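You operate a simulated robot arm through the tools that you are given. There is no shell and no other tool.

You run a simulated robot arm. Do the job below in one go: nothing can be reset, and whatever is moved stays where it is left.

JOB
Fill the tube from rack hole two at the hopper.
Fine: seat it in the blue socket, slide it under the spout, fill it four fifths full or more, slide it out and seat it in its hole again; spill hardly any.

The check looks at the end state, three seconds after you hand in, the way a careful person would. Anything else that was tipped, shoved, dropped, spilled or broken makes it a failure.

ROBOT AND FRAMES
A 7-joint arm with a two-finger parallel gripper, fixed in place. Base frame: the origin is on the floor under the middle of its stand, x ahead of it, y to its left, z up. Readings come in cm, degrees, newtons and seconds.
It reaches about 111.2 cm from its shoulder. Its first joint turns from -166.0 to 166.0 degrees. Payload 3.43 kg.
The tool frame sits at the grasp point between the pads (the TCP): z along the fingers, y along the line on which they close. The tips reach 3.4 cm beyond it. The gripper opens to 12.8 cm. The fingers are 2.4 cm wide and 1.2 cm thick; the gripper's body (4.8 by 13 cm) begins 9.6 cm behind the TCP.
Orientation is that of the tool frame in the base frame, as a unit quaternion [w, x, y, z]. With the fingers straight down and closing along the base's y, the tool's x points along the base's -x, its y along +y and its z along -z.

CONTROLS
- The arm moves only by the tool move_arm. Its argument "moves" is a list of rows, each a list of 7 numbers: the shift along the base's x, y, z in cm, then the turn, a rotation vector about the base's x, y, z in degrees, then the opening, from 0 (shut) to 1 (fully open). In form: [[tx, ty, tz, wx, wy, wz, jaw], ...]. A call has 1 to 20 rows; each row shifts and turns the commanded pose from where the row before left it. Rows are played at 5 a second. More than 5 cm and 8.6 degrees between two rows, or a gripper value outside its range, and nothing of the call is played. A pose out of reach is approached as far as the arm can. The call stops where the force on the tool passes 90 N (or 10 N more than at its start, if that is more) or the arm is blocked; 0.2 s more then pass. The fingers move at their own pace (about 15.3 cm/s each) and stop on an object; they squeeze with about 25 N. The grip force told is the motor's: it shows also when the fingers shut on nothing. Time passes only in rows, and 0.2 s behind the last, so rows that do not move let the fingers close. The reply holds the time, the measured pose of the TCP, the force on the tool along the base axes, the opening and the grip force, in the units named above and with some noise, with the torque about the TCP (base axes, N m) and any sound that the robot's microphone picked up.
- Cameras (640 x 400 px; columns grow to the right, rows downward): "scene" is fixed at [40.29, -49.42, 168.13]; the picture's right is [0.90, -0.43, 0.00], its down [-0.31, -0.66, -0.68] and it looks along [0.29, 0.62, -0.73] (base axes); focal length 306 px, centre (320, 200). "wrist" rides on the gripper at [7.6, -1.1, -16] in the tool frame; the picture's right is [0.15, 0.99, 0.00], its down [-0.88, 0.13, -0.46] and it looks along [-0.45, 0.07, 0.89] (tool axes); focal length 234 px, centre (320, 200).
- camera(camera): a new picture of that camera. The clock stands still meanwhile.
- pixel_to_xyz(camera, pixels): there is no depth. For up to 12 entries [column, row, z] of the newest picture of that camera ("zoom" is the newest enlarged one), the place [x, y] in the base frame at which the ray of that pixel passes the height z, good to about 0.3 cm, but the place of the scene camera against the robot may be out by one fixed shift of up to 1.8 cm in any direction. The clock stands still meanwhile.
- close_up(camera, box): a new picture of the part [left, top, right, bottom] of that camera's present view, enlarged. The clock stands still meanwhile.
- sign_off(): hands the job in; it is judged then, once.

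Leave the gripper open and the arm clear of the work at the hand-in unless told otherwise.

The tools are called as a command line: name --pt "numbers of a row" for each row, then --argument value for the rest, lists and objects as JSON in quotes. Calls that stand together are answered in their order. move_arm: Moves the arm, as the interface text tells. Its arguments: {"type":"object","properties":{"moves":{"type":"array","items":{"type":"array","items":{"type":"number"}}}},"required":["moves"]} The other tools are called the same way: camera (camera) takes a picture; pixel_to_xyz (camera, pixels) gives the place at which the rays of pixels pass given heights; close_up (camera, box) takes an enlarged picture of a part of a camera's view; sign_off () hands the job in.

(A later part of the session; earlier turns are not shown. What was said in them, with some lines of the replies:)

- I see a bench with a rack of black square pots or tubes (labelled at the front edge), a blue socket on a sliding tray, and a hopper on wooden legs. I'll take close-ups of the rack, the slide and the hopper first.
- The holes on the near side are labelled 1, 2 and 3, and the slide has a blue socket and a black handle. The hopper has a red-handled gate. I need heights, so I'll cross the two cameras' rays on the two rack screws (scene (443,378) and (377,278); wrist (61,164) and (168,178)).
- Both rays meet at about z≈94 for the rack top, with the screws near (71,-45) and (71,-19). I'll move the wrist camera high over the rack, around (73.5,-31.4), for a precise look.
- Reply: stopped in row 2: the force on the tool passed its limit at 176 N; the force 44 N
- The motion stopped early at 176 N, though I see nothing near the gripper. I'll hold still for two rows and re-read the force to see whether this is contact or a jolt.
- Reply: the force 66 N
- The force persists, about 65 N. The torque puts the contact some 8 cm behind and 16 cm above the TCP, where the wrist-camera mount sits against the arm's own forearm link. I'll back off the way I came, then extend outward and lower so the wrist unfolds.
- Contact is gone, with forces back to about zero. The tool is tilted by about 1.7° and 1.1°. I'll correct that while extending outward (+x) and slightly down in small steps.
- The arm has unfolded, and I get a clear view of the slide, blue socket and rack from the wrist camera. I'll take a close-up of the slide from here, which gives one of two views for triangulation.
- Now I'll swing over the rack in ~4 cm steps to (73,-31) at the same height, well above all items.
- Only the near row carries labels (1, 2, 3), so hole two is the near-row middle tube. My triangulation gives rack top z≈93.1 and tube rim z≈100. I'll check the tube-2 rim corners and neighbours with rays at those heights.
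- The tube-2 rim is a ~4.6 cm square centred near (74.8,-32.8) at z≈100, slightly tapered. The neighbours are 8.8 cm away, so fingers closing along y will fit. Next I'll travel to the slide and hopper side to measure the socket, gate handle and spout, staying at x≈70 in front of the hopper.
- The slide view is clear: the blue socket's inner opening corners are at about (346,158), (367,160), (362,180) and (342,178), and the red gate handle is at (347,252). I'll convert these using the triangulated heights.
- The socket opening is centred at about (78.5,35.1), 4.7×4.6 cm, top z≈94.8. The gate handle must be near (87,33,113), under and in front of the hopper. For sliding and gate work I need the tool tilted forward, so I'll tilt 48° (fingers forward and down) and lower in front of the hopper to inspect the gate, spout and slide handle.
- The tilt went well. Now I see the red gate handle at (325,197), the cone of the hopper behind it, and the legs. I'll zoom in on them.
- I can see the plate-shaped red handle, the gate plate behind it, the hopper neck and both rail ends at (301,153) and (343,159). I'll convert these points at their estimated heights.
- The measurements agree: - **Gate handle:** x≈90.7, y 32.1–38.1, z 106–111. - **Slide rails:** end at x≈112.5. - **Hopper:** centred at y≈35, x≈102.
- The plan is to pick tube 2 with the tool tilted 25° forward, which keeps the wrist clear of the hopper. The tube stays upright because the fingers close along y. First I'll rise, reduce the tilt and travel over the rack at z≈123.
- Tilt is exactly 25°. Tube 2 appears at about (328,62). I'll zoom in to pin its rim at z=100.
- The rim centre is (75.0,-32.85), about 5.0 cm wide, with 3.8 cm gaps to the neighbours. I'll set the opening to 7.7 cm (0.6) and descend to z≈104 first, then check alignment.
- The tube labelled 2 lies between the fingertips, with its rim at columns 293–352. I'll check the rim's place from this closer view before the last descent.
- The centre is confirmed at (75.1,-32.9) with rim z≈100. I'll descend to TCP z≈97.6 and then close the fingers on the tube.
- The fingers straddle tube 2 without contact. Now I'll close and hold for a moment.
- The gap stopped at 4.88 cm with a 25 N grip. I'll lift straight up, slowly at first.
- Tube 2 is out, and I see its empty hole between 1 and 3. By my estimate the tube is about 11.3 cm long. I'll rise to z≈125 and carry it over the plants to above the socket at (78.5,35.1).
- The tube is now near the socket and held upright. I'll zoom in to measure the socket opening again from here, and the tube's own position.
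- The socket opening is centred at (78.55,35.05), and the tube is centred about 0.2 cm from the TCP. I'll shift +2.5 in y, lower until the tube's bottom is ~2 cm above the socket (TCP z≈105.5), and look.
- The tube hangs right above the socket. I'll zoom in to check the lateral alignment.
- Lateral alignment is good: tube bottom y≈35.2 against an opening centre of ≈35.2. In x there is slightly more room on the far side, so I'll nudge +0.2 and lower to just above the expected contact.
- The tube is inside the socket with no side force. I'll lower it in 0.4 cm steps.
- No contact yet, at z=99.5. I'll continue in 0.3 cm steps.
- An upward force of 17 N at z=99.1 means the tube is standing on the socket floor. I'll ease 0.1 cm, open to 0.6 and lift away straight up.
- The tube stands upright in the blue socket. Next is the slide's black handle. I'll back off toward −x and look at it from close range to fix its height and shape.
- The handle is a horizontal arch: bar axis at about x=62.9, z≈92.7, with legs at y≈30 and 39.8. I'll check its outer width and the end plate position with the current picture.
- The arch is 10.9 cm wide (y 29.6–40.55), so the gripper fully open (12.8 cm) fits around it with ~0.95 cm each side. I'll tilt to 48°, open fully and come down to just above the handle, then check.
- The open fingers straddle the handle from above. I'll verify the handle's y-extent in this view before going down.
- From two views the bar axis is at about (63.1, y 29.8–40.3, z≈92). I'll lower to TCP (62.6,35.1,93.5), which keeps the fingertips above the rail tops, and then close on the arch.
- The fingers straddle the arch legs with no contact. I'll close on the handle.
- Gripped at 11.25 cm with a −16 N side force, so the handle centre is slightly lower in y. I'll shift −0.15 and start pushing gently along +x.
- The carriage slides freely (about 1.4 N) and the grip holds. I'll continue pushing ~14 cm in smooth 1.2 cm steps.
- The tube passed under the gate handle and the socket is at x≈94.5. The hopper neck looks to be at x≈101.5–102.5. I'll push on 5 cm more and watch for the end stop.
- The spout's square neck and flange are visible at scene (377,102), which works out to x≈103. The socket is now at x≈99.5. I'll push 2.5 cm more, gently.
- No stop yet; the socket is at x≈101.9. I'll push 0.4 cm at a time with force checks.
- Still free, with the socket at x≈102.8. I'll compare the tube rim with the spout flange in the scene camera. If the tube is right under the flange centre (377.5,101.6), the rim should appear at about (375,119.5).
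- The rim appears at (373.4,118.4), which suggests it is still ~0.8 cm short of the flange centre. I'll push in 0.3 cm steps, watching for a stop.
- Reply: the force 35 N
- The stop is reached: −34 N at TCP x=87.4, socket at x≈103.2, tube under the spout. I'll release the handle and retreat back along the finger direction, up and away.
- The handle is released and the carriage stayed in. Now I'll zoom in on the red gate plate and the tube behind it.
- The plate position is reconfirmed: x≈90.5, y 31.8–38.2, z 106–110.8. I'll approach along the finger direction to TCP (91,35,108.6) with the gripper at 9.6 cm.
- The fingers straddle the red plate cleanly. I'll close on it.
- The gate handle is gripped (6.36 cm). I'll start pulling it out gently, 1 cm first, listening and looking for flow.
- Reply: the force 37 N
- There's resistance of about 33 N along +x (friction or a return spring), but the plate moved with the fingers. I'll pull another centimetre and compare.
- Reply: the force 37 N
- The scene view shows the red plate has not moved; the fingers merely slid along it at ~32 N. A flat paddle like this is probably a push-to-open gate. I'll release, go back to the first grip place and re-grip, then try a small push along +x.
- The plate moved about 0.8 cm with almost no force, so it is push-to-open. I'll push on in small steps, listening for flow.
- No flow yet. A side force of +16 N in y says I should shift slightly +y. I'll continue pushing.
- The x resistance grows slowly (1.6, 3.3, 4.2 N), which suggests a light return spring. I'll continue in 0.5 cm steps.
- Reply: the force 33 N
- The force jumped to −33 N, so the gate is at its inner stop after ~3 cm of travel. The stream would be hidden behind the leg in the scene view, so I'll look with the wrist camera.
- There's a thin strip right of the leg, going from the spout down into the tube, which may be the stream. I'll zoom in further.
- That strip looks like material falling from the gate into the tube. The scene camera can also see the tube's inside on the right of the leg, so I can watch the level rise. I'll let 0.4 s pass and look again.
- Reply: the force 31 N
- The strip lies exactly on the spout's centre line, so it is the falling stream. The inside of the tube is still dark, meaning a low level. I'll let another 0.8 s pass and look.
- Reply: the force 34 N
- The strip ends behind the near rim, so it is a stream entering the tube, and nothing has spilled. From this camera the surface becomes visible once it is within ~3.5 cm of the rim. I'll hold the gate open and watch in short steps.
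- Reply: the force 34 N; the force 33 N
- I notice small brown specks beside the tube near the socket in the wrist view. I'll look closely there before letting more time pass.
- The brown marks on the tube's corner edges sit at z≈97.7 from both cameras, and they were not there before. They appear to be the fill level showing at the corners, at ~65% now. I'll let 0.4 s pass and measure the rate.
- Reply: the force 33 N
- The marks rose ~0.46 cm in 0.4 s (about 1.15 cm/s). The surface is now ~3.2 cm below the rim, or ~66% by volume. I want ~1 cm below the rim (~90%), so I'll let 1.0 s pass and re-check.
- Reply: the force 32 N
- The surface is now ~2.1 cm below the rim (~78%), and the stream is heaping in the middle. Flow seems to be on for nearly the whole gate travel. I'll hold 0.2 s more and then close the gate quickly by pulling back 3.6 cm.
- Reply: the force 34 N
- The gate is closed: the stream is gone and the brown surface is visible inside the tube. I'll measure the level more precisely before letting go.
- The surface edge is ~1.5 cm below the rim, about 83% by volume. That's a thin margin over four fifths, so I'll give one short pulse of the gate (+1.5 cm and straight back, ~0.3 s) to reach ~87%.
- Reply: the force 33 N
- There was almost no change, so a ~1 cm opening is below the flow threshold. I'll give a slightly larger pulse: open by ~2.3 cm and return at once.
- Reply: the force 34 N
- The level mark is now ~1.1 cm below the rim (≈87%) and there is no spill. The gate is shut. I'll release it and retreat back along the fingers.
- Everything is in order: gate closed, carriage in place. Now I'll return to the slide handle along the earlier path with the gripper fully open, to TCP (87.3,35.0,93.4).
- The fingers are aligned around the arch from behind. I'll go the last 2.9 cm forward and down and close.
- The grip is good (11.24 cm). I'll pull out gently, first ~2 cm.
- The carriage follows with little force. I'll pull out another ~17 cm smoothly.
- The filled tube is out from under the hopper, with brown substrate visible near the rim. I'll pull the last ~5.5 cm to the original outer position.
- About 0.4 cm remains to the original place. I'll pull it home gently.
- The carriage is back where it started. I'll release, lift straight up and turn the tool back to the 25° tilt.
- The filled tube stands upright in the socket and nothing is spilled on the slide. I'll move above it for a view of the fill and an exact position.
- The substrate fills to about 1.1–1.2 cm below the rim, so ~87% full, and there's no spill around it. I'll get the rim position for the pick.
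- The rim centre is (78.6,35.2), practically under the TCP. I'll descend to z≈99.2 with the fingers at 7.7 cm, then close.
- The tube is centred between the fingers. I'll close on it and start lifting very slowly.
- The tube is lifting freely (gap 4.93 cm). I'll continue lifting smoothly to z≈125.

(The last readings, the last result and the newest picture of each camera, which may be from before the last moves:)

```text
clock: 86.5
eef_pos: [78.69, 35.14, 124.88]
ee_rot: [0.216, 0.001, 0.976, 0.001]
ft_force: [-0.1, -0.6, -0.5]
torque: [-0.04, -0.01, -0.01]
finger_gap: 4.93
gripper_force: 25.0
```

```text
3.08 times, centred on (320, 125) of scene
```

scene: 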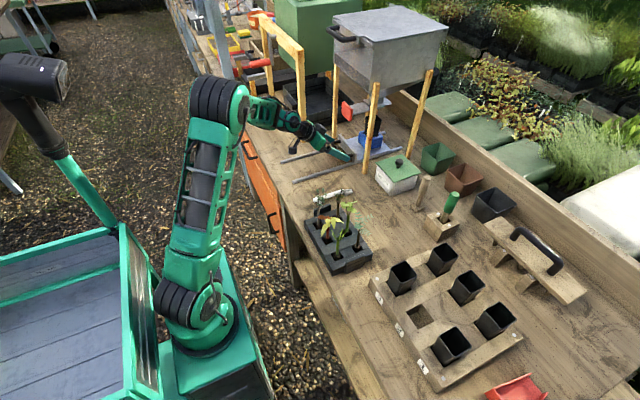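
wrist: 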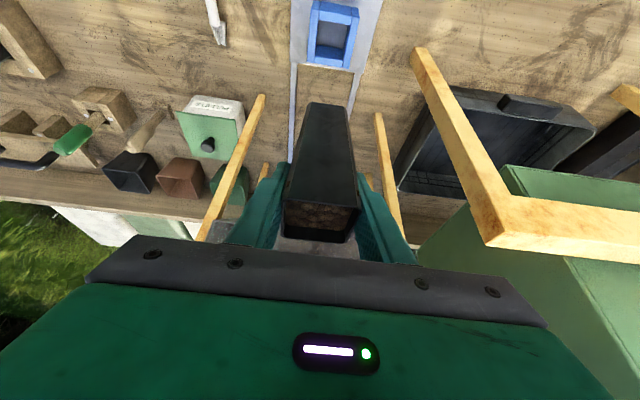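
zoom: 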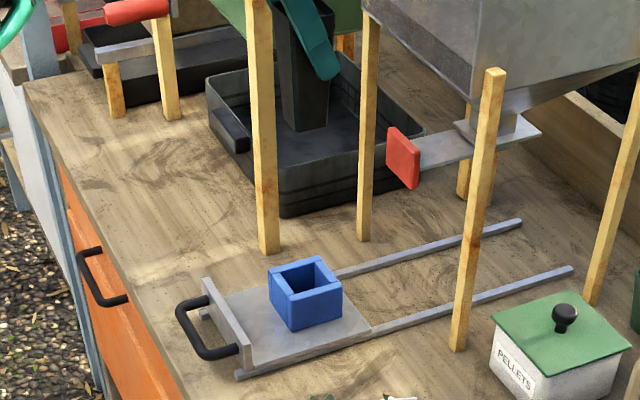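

The tube is upright, full and secure, and the socket is empty. I'll carry it back over the plants to hole two with a smooth speed profile.

move_arm --pt "-0.1 -1 0 0 0 0 0.2" --pt "-0.15 -2 0 0 0 0 0.2" --pt "-0.15 -3 0 0 0 0 0.2" --pt "-0.2 -3.5 0 0 0 0 0.2" --pt "-0.2 -4.2 0 0 0 0 0.2" --pt "-0.2 -4.2 0 0 0 0 0.2" --pt "-0.2 -4.2 0 0 0 0 0.2" --pt "-0.2 -4.2 0 0 0 0 0.2" --pt "-0.2 -4.2 0 0 0 0 0.2" --pt "-0.2 -4.2 0 0 0 0 0.2" --pt "-0.2 -4.2 0 0 0 0 0.2" --pt "-0.2 -4.2 0 0 0 0 0.2" --pt "-0.2 -4.2 0 0 0 0 0.2" --pt "-0.2 -4.2 0 0 0 0 0.2" --pt "-0.2 -4.2 0 0 0 0 0.2" --pt "-0.2 -4.2 0 0 0 0 0.2" --pt "-0.2 -3.5 0 0 0 0 0.2" --pt "-0.2 -2.5 0 0 0 0 0.2" --pt "-0.1 -1.4 0 0 0 0 0.2" --pt "0 -0.6 0 0 0 0 0.2"

camera --camera "wrist"

camera --camera "scene"

```text
clock: 90.7
eef_pos: [75.0, -32.79, 124.87]
ee_rot: [0.216, 0.0, 0.976, 0.0]
ft_force: [0.0, -0.3, -0.6]
torque: [-0.01, 0.03, 0.0]
finger_gap: 4.92
gripper_force: 25.4
```

```text
taken
```

wrist: 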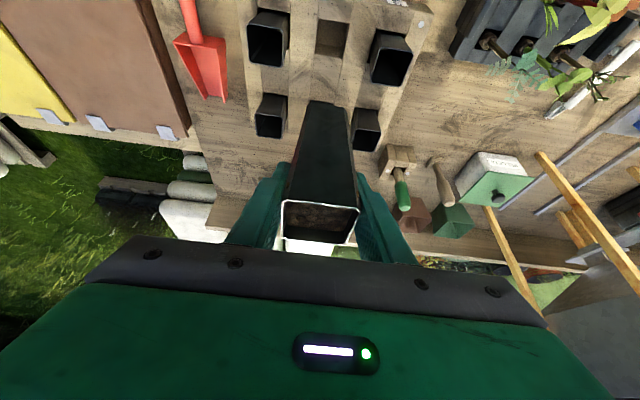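

```text
taken
```

scene: 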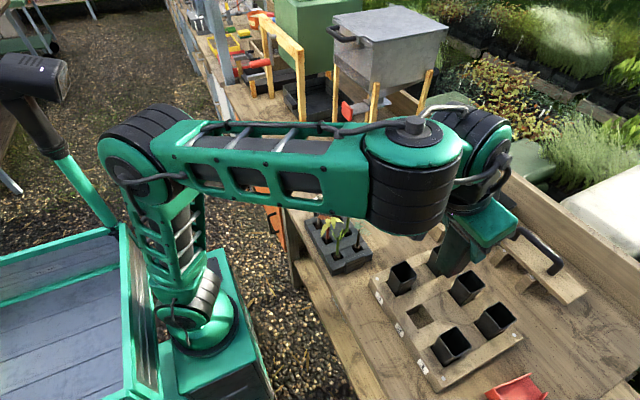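

I'm above hole two: the empty square is at (333,37) and the tube hangs below it in the view. I'll measure the hole and the tube bottom.

close_up --camera "wrist" --box '[290, 5, 380, 65]'

close_up --camera "wrist" --box '[270, 90, 370, 250]'

```text
6.67 times, centred on (335, 35) of wrist
```

zoom: 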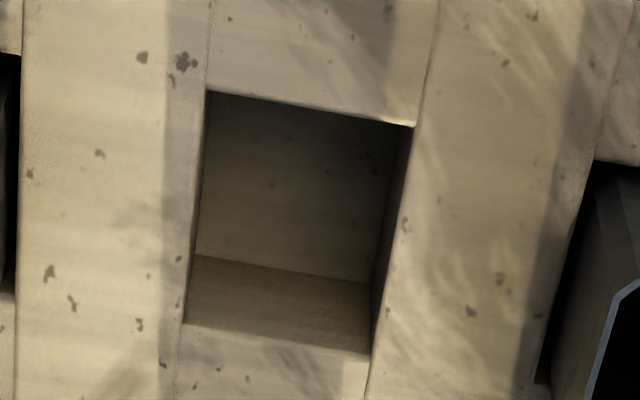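

```text
2.50 times, centred on (320, 170) of wrist
```

zoom: 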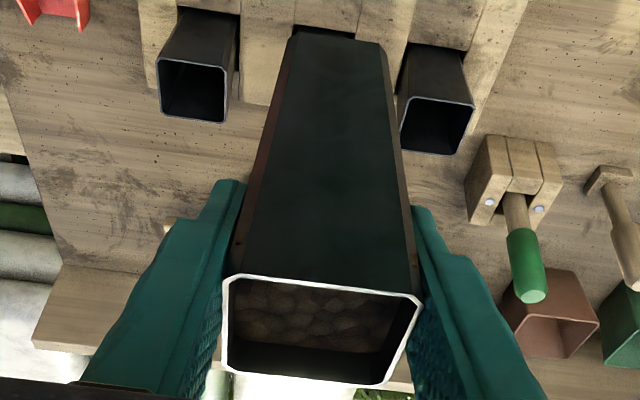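

pixel_to_xyz --camera "wrist" --pixels '[[318.05, 18.5, 93.1], [349.25, 23.75, 93.1], [342.5, 58.25, 93.1], [314.75, 53.3, 93.1], [309.2, 103.2, 116], [344, 106.8, 116], [285, 240, 127.2], [361, 250, 127.2], [325, 205, 127.2]]'

pixel_to_xyz --camera "zoom" --pixels '[[226, 325, 127.2], [405, 340, 127.2], [325, 282, 127.2], [300, 380, 127.2]]'

```text
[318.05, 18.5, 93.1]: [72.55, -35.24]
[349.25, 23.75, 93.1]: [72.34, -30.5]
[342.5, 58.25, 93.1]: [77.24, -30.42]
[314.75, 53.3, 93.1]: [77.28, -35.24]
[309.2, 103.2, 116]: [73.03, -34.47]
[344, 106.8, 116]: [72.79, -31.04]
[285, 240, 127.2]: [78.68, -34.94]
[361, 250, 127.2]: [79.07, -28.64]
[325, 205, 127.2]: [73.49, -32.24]
```

```text
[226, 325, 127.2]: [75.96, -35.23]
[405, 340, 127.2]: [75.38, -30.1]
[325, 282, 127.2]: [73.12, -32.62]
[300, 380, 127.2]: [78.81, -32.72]
```

The hole is centred at (74.85,-32.85), 4.8 cm square. The tube bottom is centred at about (74.8,-32.76). Aligned. I'll lower smoothly to TCP z≈104 (bottom ~2 cm above the hole) and check.

move_arm --pt "0 0 -1 0 0 0 0.2" --pt "0 0 -2 0 0 0 0.2" --pt "0 0 -3 0 0 0 0.2" --pt "0 0 -3 0 0 0 0.2" --pt "0 0 -3 0 0 0 0.2" --pt "0 0 -3 0 0 0 0.2" --pt "0 0 -2.5 0 0 0 0.2" --pt "0 0 -2 0 0 0 0.2" --pt "0 0 -1 0 0 0 0.2" --pt "0 0 -0.4 0 0 0 0.2" --pt "0 0 0 0 0 0 0.2"

camera --camera "wrist"

close_up --camera "wrist" --box '[270, 60, 390, 140]'

close_up --camera "scene" --box '[370, 230, 500, 340]'

```text
clock: 93.1
eef_pos: [75.02, -32.78, 104.03]
ee_rot: [0.216, 0.0, 0.976, 0.001]
ft_force: [0.3, 0.1, -0.5]
torque: [-0.02, -0.02, 0.0]
finger_gap: 4.94
gripper_force: 25.0
```

```text
taken
```

wrist: 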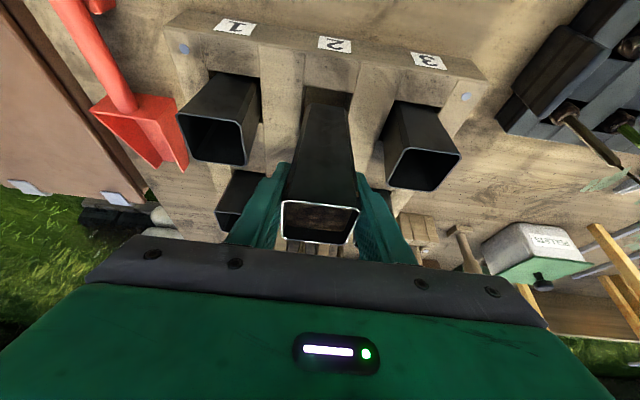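

```text
5.00 times, centred on (330, 100) of wrist
```

zoom: 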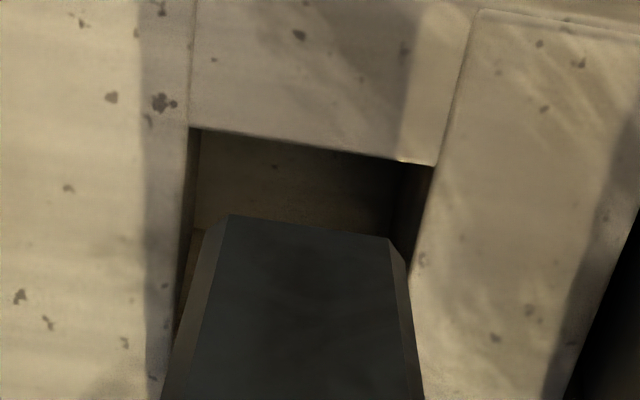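

```text
3.64 times, centred on (435, 285) of scene
```

zoom: 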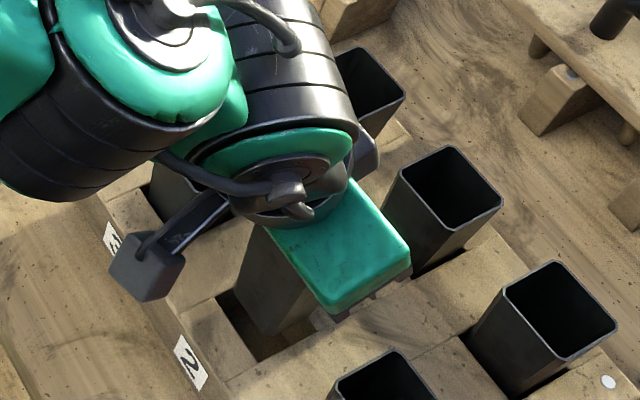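

pixel_to_xyz --camera "wrist" --pixels '[[311.6, 103.4, 95.1], [344, 108, 95.1], [307, 105.6, 95.1], [347, 111, 95.1], [304, 85.6, 93.1], [352.6, 93, 93.1]]'

```text
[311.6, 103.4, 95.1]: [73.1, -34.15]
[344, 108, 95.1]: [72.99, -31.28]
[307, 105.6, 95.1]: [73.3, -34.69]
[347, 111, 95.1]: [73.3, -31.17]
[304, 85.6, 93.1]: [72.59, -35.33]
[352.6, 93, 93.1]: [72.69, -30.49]
```

The clearances are balanced, about 0.4–0.5 cm all round. I'll lower the tube into the hole to just above the expected seat (z≈97.7).

move_arm --pt "0 -0.05 -0.8 0 0 0 0.2" --pt "0 0 -1 0 0 0 0.2" --pt "0 0 -1 0 0 0 0.2" --pt "0 0 -1 0 0 0 0.2" --pt "0 0 -1 0 0 0 0.2" --pt "0 0 -0.6 0 0 0 0.2" --pt "0 0 -0.3 0 0 0 0.2" --pt "0 0 0 0 0 0 0.2"

camera --camera "wrist"

```text
clock: 94.9
eef_pos: [75.01, -32.81, 98.31]
ee_rot: [0.216, 0.001, 0.976, 0.0]
ft_force: [0.1, 0.0, -1.3]
torque: [-0.02, 0.03, 0.01]
finger_gap: 4.94
gripper_force: 25.4
```

```text
taken
```

wrist: 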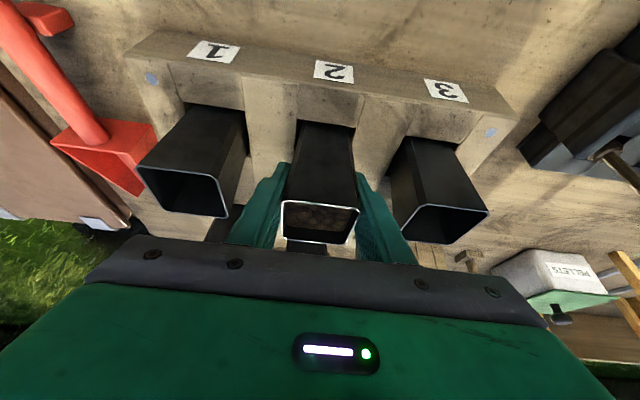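

The tube is going into hole two freely. I'll lower the last ~0.6 cm in fine steps until it touches.

move_arm --pt "0 0 -0.25 0 0 0 0.2" --pt "0 0 -0.25 0 0 0 0.2" --pt "0 0 0 0 0 0 0.2"

```text
clock: 95.7
eef_pos: [75.07, -32.89, 97.71]
ee_rot: [0.216, 0.0, 0.976, 0.001]
ft_force: [-0.7, 0.1, -1.1]
torque: [0.0, 0.0, 0.0]
finger_gap: 4.92
gripper_force: 24.8
```

move_arm --pt "0 0 -0.15 0 0 0 0.2" --pt "0 0 -0.1 0 0 0 0.2" --pt "0 0 0 0 0 0 0.2"

```text
clock: 96.5
eef_pos: [75.02, -32.82, 97.63]
ee_rot: [0.216, 0.001, 0.976, 0.0]
ft_force: [1.0, -0.3, -1.5]
torque: [0.05, 0.0, 0.0]
finger_gap: 4.96
gripper_force: 24.9
```

move_arm --pt "0 0 -0.15 0 0 0 0.2" --pt "0 0 -0.1 0 0 0 0.2" --pt "0 0 0 0 0 0 0.2"

close_up --camera "wrist" --box '[220, 60, 420, 250]'

```text
clock: 97.3
eef_pos: [75.0, -32.75, 97.27]
ee_rot: [0.215, 0.001, 0.977, 0.001]
ft_force: [0.4, -0.7, -0.4]
torque: [0.03, -0.01, 0.02]
finger_gap: 4.96
gripper_force: 25.5
```

```text
2.11 times, centred on (320, 155) of wrist
```

zoom: 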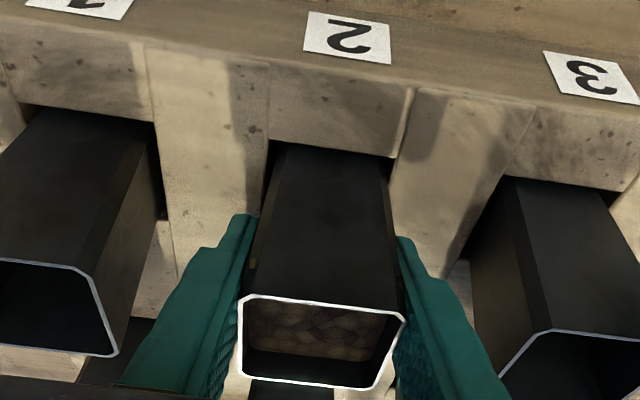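

No contact force yet at z=97.3. Compared with its neighbours, tube 2's rim still looks ~0.2 cm high, and the fingertips have ~0.6 cm to the rack top. I'll lower 0.1 cm at a time.

move_arm --pt "0 0 -0.1 0 0 0 0.2" --pt "0 0 -0.1 0 0 0 0.2" --pt "0 0 0 0 0 0 0.2"

```text
clock: 98.1
eef_pos: [75.14, -32.86, 97.21]
ee_rot: [0.216, 0.001, 0.976, 0.0]
ft_force: [-0.6, -0.8, 5.2]
torque: [0.12, 0.09, 0.03]
finger_gap: 4.96
gripper_force: 24.9
```

A contact of +5 N: the tube stands on the floor of its hole. I'll open gently to 7.7 cm and lift away straight up.

move_arm --pt "0 0 0 0 0 0 0.42" --pt "0 0 0 0 0 0 0.5" --pt "0 0 0 0 0 0 0.6" --pt "0 0 0 0 0 0 0.6" --pt "0 0 0.8 0 0 0 0.6" --pt "0 0 2 0 0 0 0.6" --pt "0 0 3 0 0 0 0.6" --pt "0 0 4 0 0 0 0.6" --pt "0 0 4 0 0 0 0.6" --pt "0 0 4 0 0 0 0.6" --pt "0 0 0 0 0 0 0.6"

camera --camera "wrist"

close_up --camera "wrist" --box '[230, 0, 440, 150]'

```text
clock: 100.5
eef_pos: [75.04, -32.75, 114.96]
ee_rot: [0.215, 0.001, 0.977, 0.001]
ft_force: [0.5, 0.2, -0.2]
torque: [-0.01, -0.02, -0.03]
finger_gap: 7.68
gripper_force: 0.1
```

```text
taken
```

wrist: 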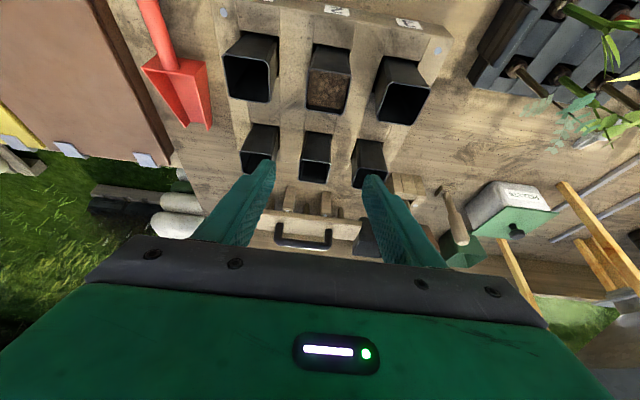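

```text
2.67 times, centred on (335, 75) of wrist
```

zoom: 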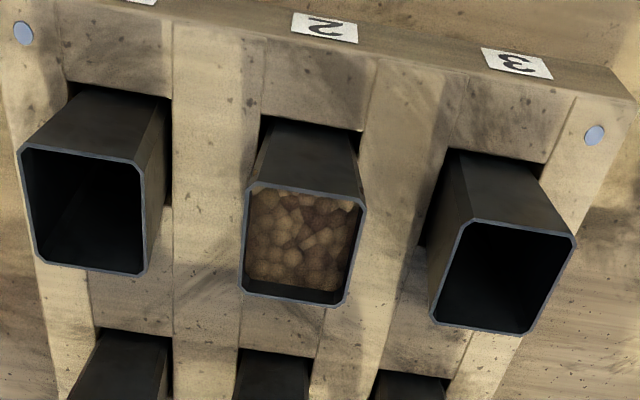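

Tube 2 is seated upright in its hole and filled to about 1 cm below the rim, and the rack is clean. I'll raise the arm, open the gripper fully and move clear, then inspect the whole bench.

move_arm --pt "0 0 3.5 0 0 0 0.8" --pt "0 0 4 0 0 0 1" --pt "0 0 4 0 0 0 1" --pt "-0.4 3 0 0 0 0 1" --pt "-0.4 4 0 0 0 0 1" --pt "-0.4 4 0 0 0 0 1" --pt "-0.4 4 0 0 0 0 1" --pt "-0.4 4 0 0 0 0 1" --pt "-0.4 4 0 0 0 0 1" --pt "-0.4 4 0 0 0 0 1" --pt "-0.4 4 0 0 0 0 1" --pt "-0.4 4 0 0 0 0 1" --pt "-0.4 4 0 0 0 0 1" --pt "-0.4 4 0 0 0 0 1" --pt "-0.4 4 0 0 0 0 1" --pt "-0.4 3 0 0 0 0 1" --pt "0 0 0 0 0 0 1"

camera --camera "scene"

camera --camera "wrist"

```text
clock: 104.1
eef_pos: [69.82, 17.22, 126.5]
ee_rot: [0.215, 0.0, 0.977, 0.002]
ft_force: [-0.4, 0.5, 0.3]
torque: [0.02, -0.07, 0.05]
finger_gap: 12.77
gripper_force: 0.0
```

```text
taken
```

scene: 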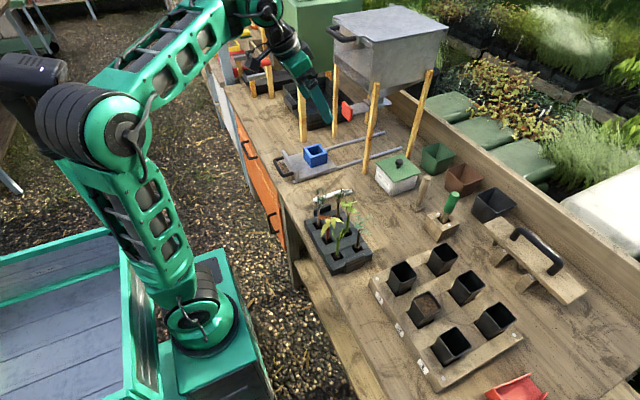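

```text
taken
```

wrist: 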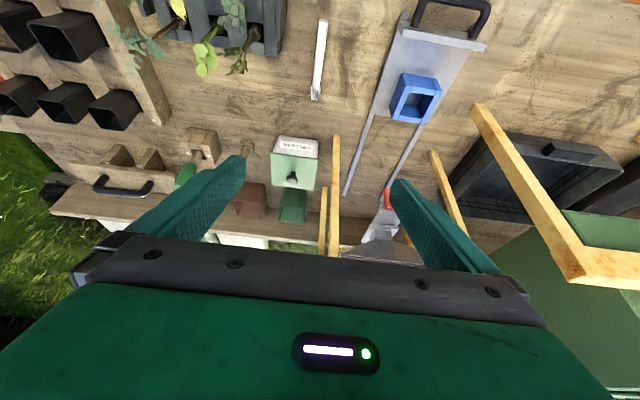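

Everything looks in place. I'll take final close-ups of the rack, the slide and the area under the hopper to check for spills.

close_up --camera "scene" --box '[365, 235, 525, 390]'

close_up --camera "scene" --box '[270, 90, 430, 190]'

close_up --camera "wrist" --box '[320, 0, 500, 240]'

close_up --camera "scene" --box '[395, 280, 455, 335]'

```text
2.58 times, centred on (445, 312) of scene
```

zoom: 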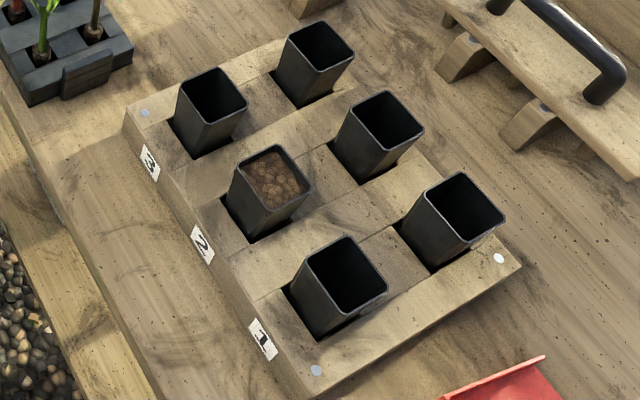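

```text
4.00 times, centred on (350, 140) of scene
```

zoom: 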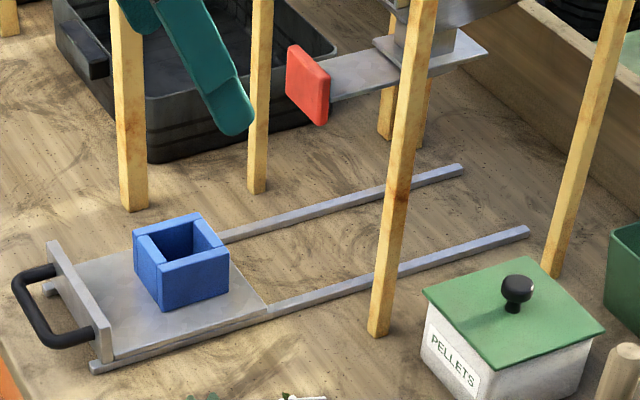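

```text
1.67 times, centred on (410, 120) of wrist
```

zoom: 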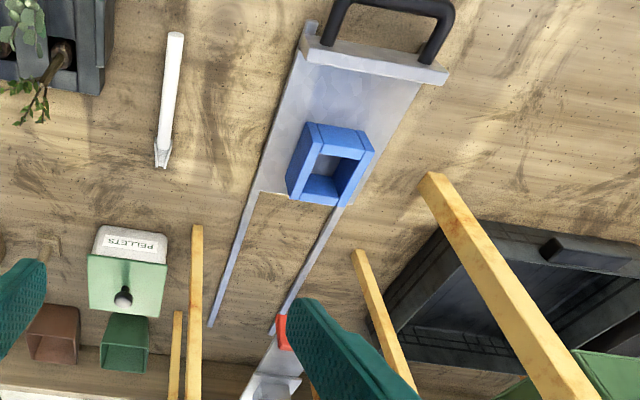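

```text
7.27 times, centred on (425, 308) of scene
```

zoom: 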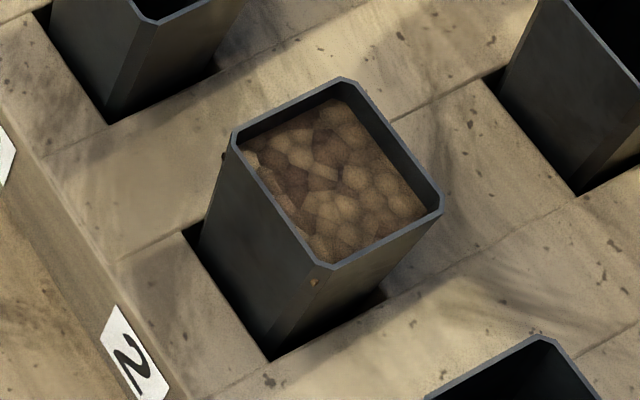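

The final checks are good:
- **Tube 2:** in hole two, upright and ~87% full.
- **Slide:** pulled out, with the blue socket empty.
- **Gate:** shut.
- **Bench:** clean, with nothing else disturbed.
- **Arm:** gripper open and clear of the work.

I'm handing in.

sign_off

```text
The job is handed in.
```

Tube two is filled and back in its own rack hole, standing upright. I measured the level at about 1.1 cm below the rim, which I estimate at roughly 87% full.

- **Filling:** the tube sat in the blue socket and was slid in to the stop under the spout. I held the gate open for about six seconds. Two short top-up pulses followed; the first added nothing and the second brought it to the final level. I saw no substrate on the slide, bench or rack afterwards.
- **Slide and gate:** the slide is pulled back out with the socket empty, and the gate is shut.
- **Bumps along the way:** my first arm move stopped at 176 N, apparently the wrist camera mount touching the arm's own forearm. I backed off and nothing on the bench was involved. I also first tried to pull the gate handle, which only opens by pushing; the fingers slid along it at about 32 N, and the handle looks unharmed.
- **Arm:** the gripper is open and parked above the bench, clear of the work.
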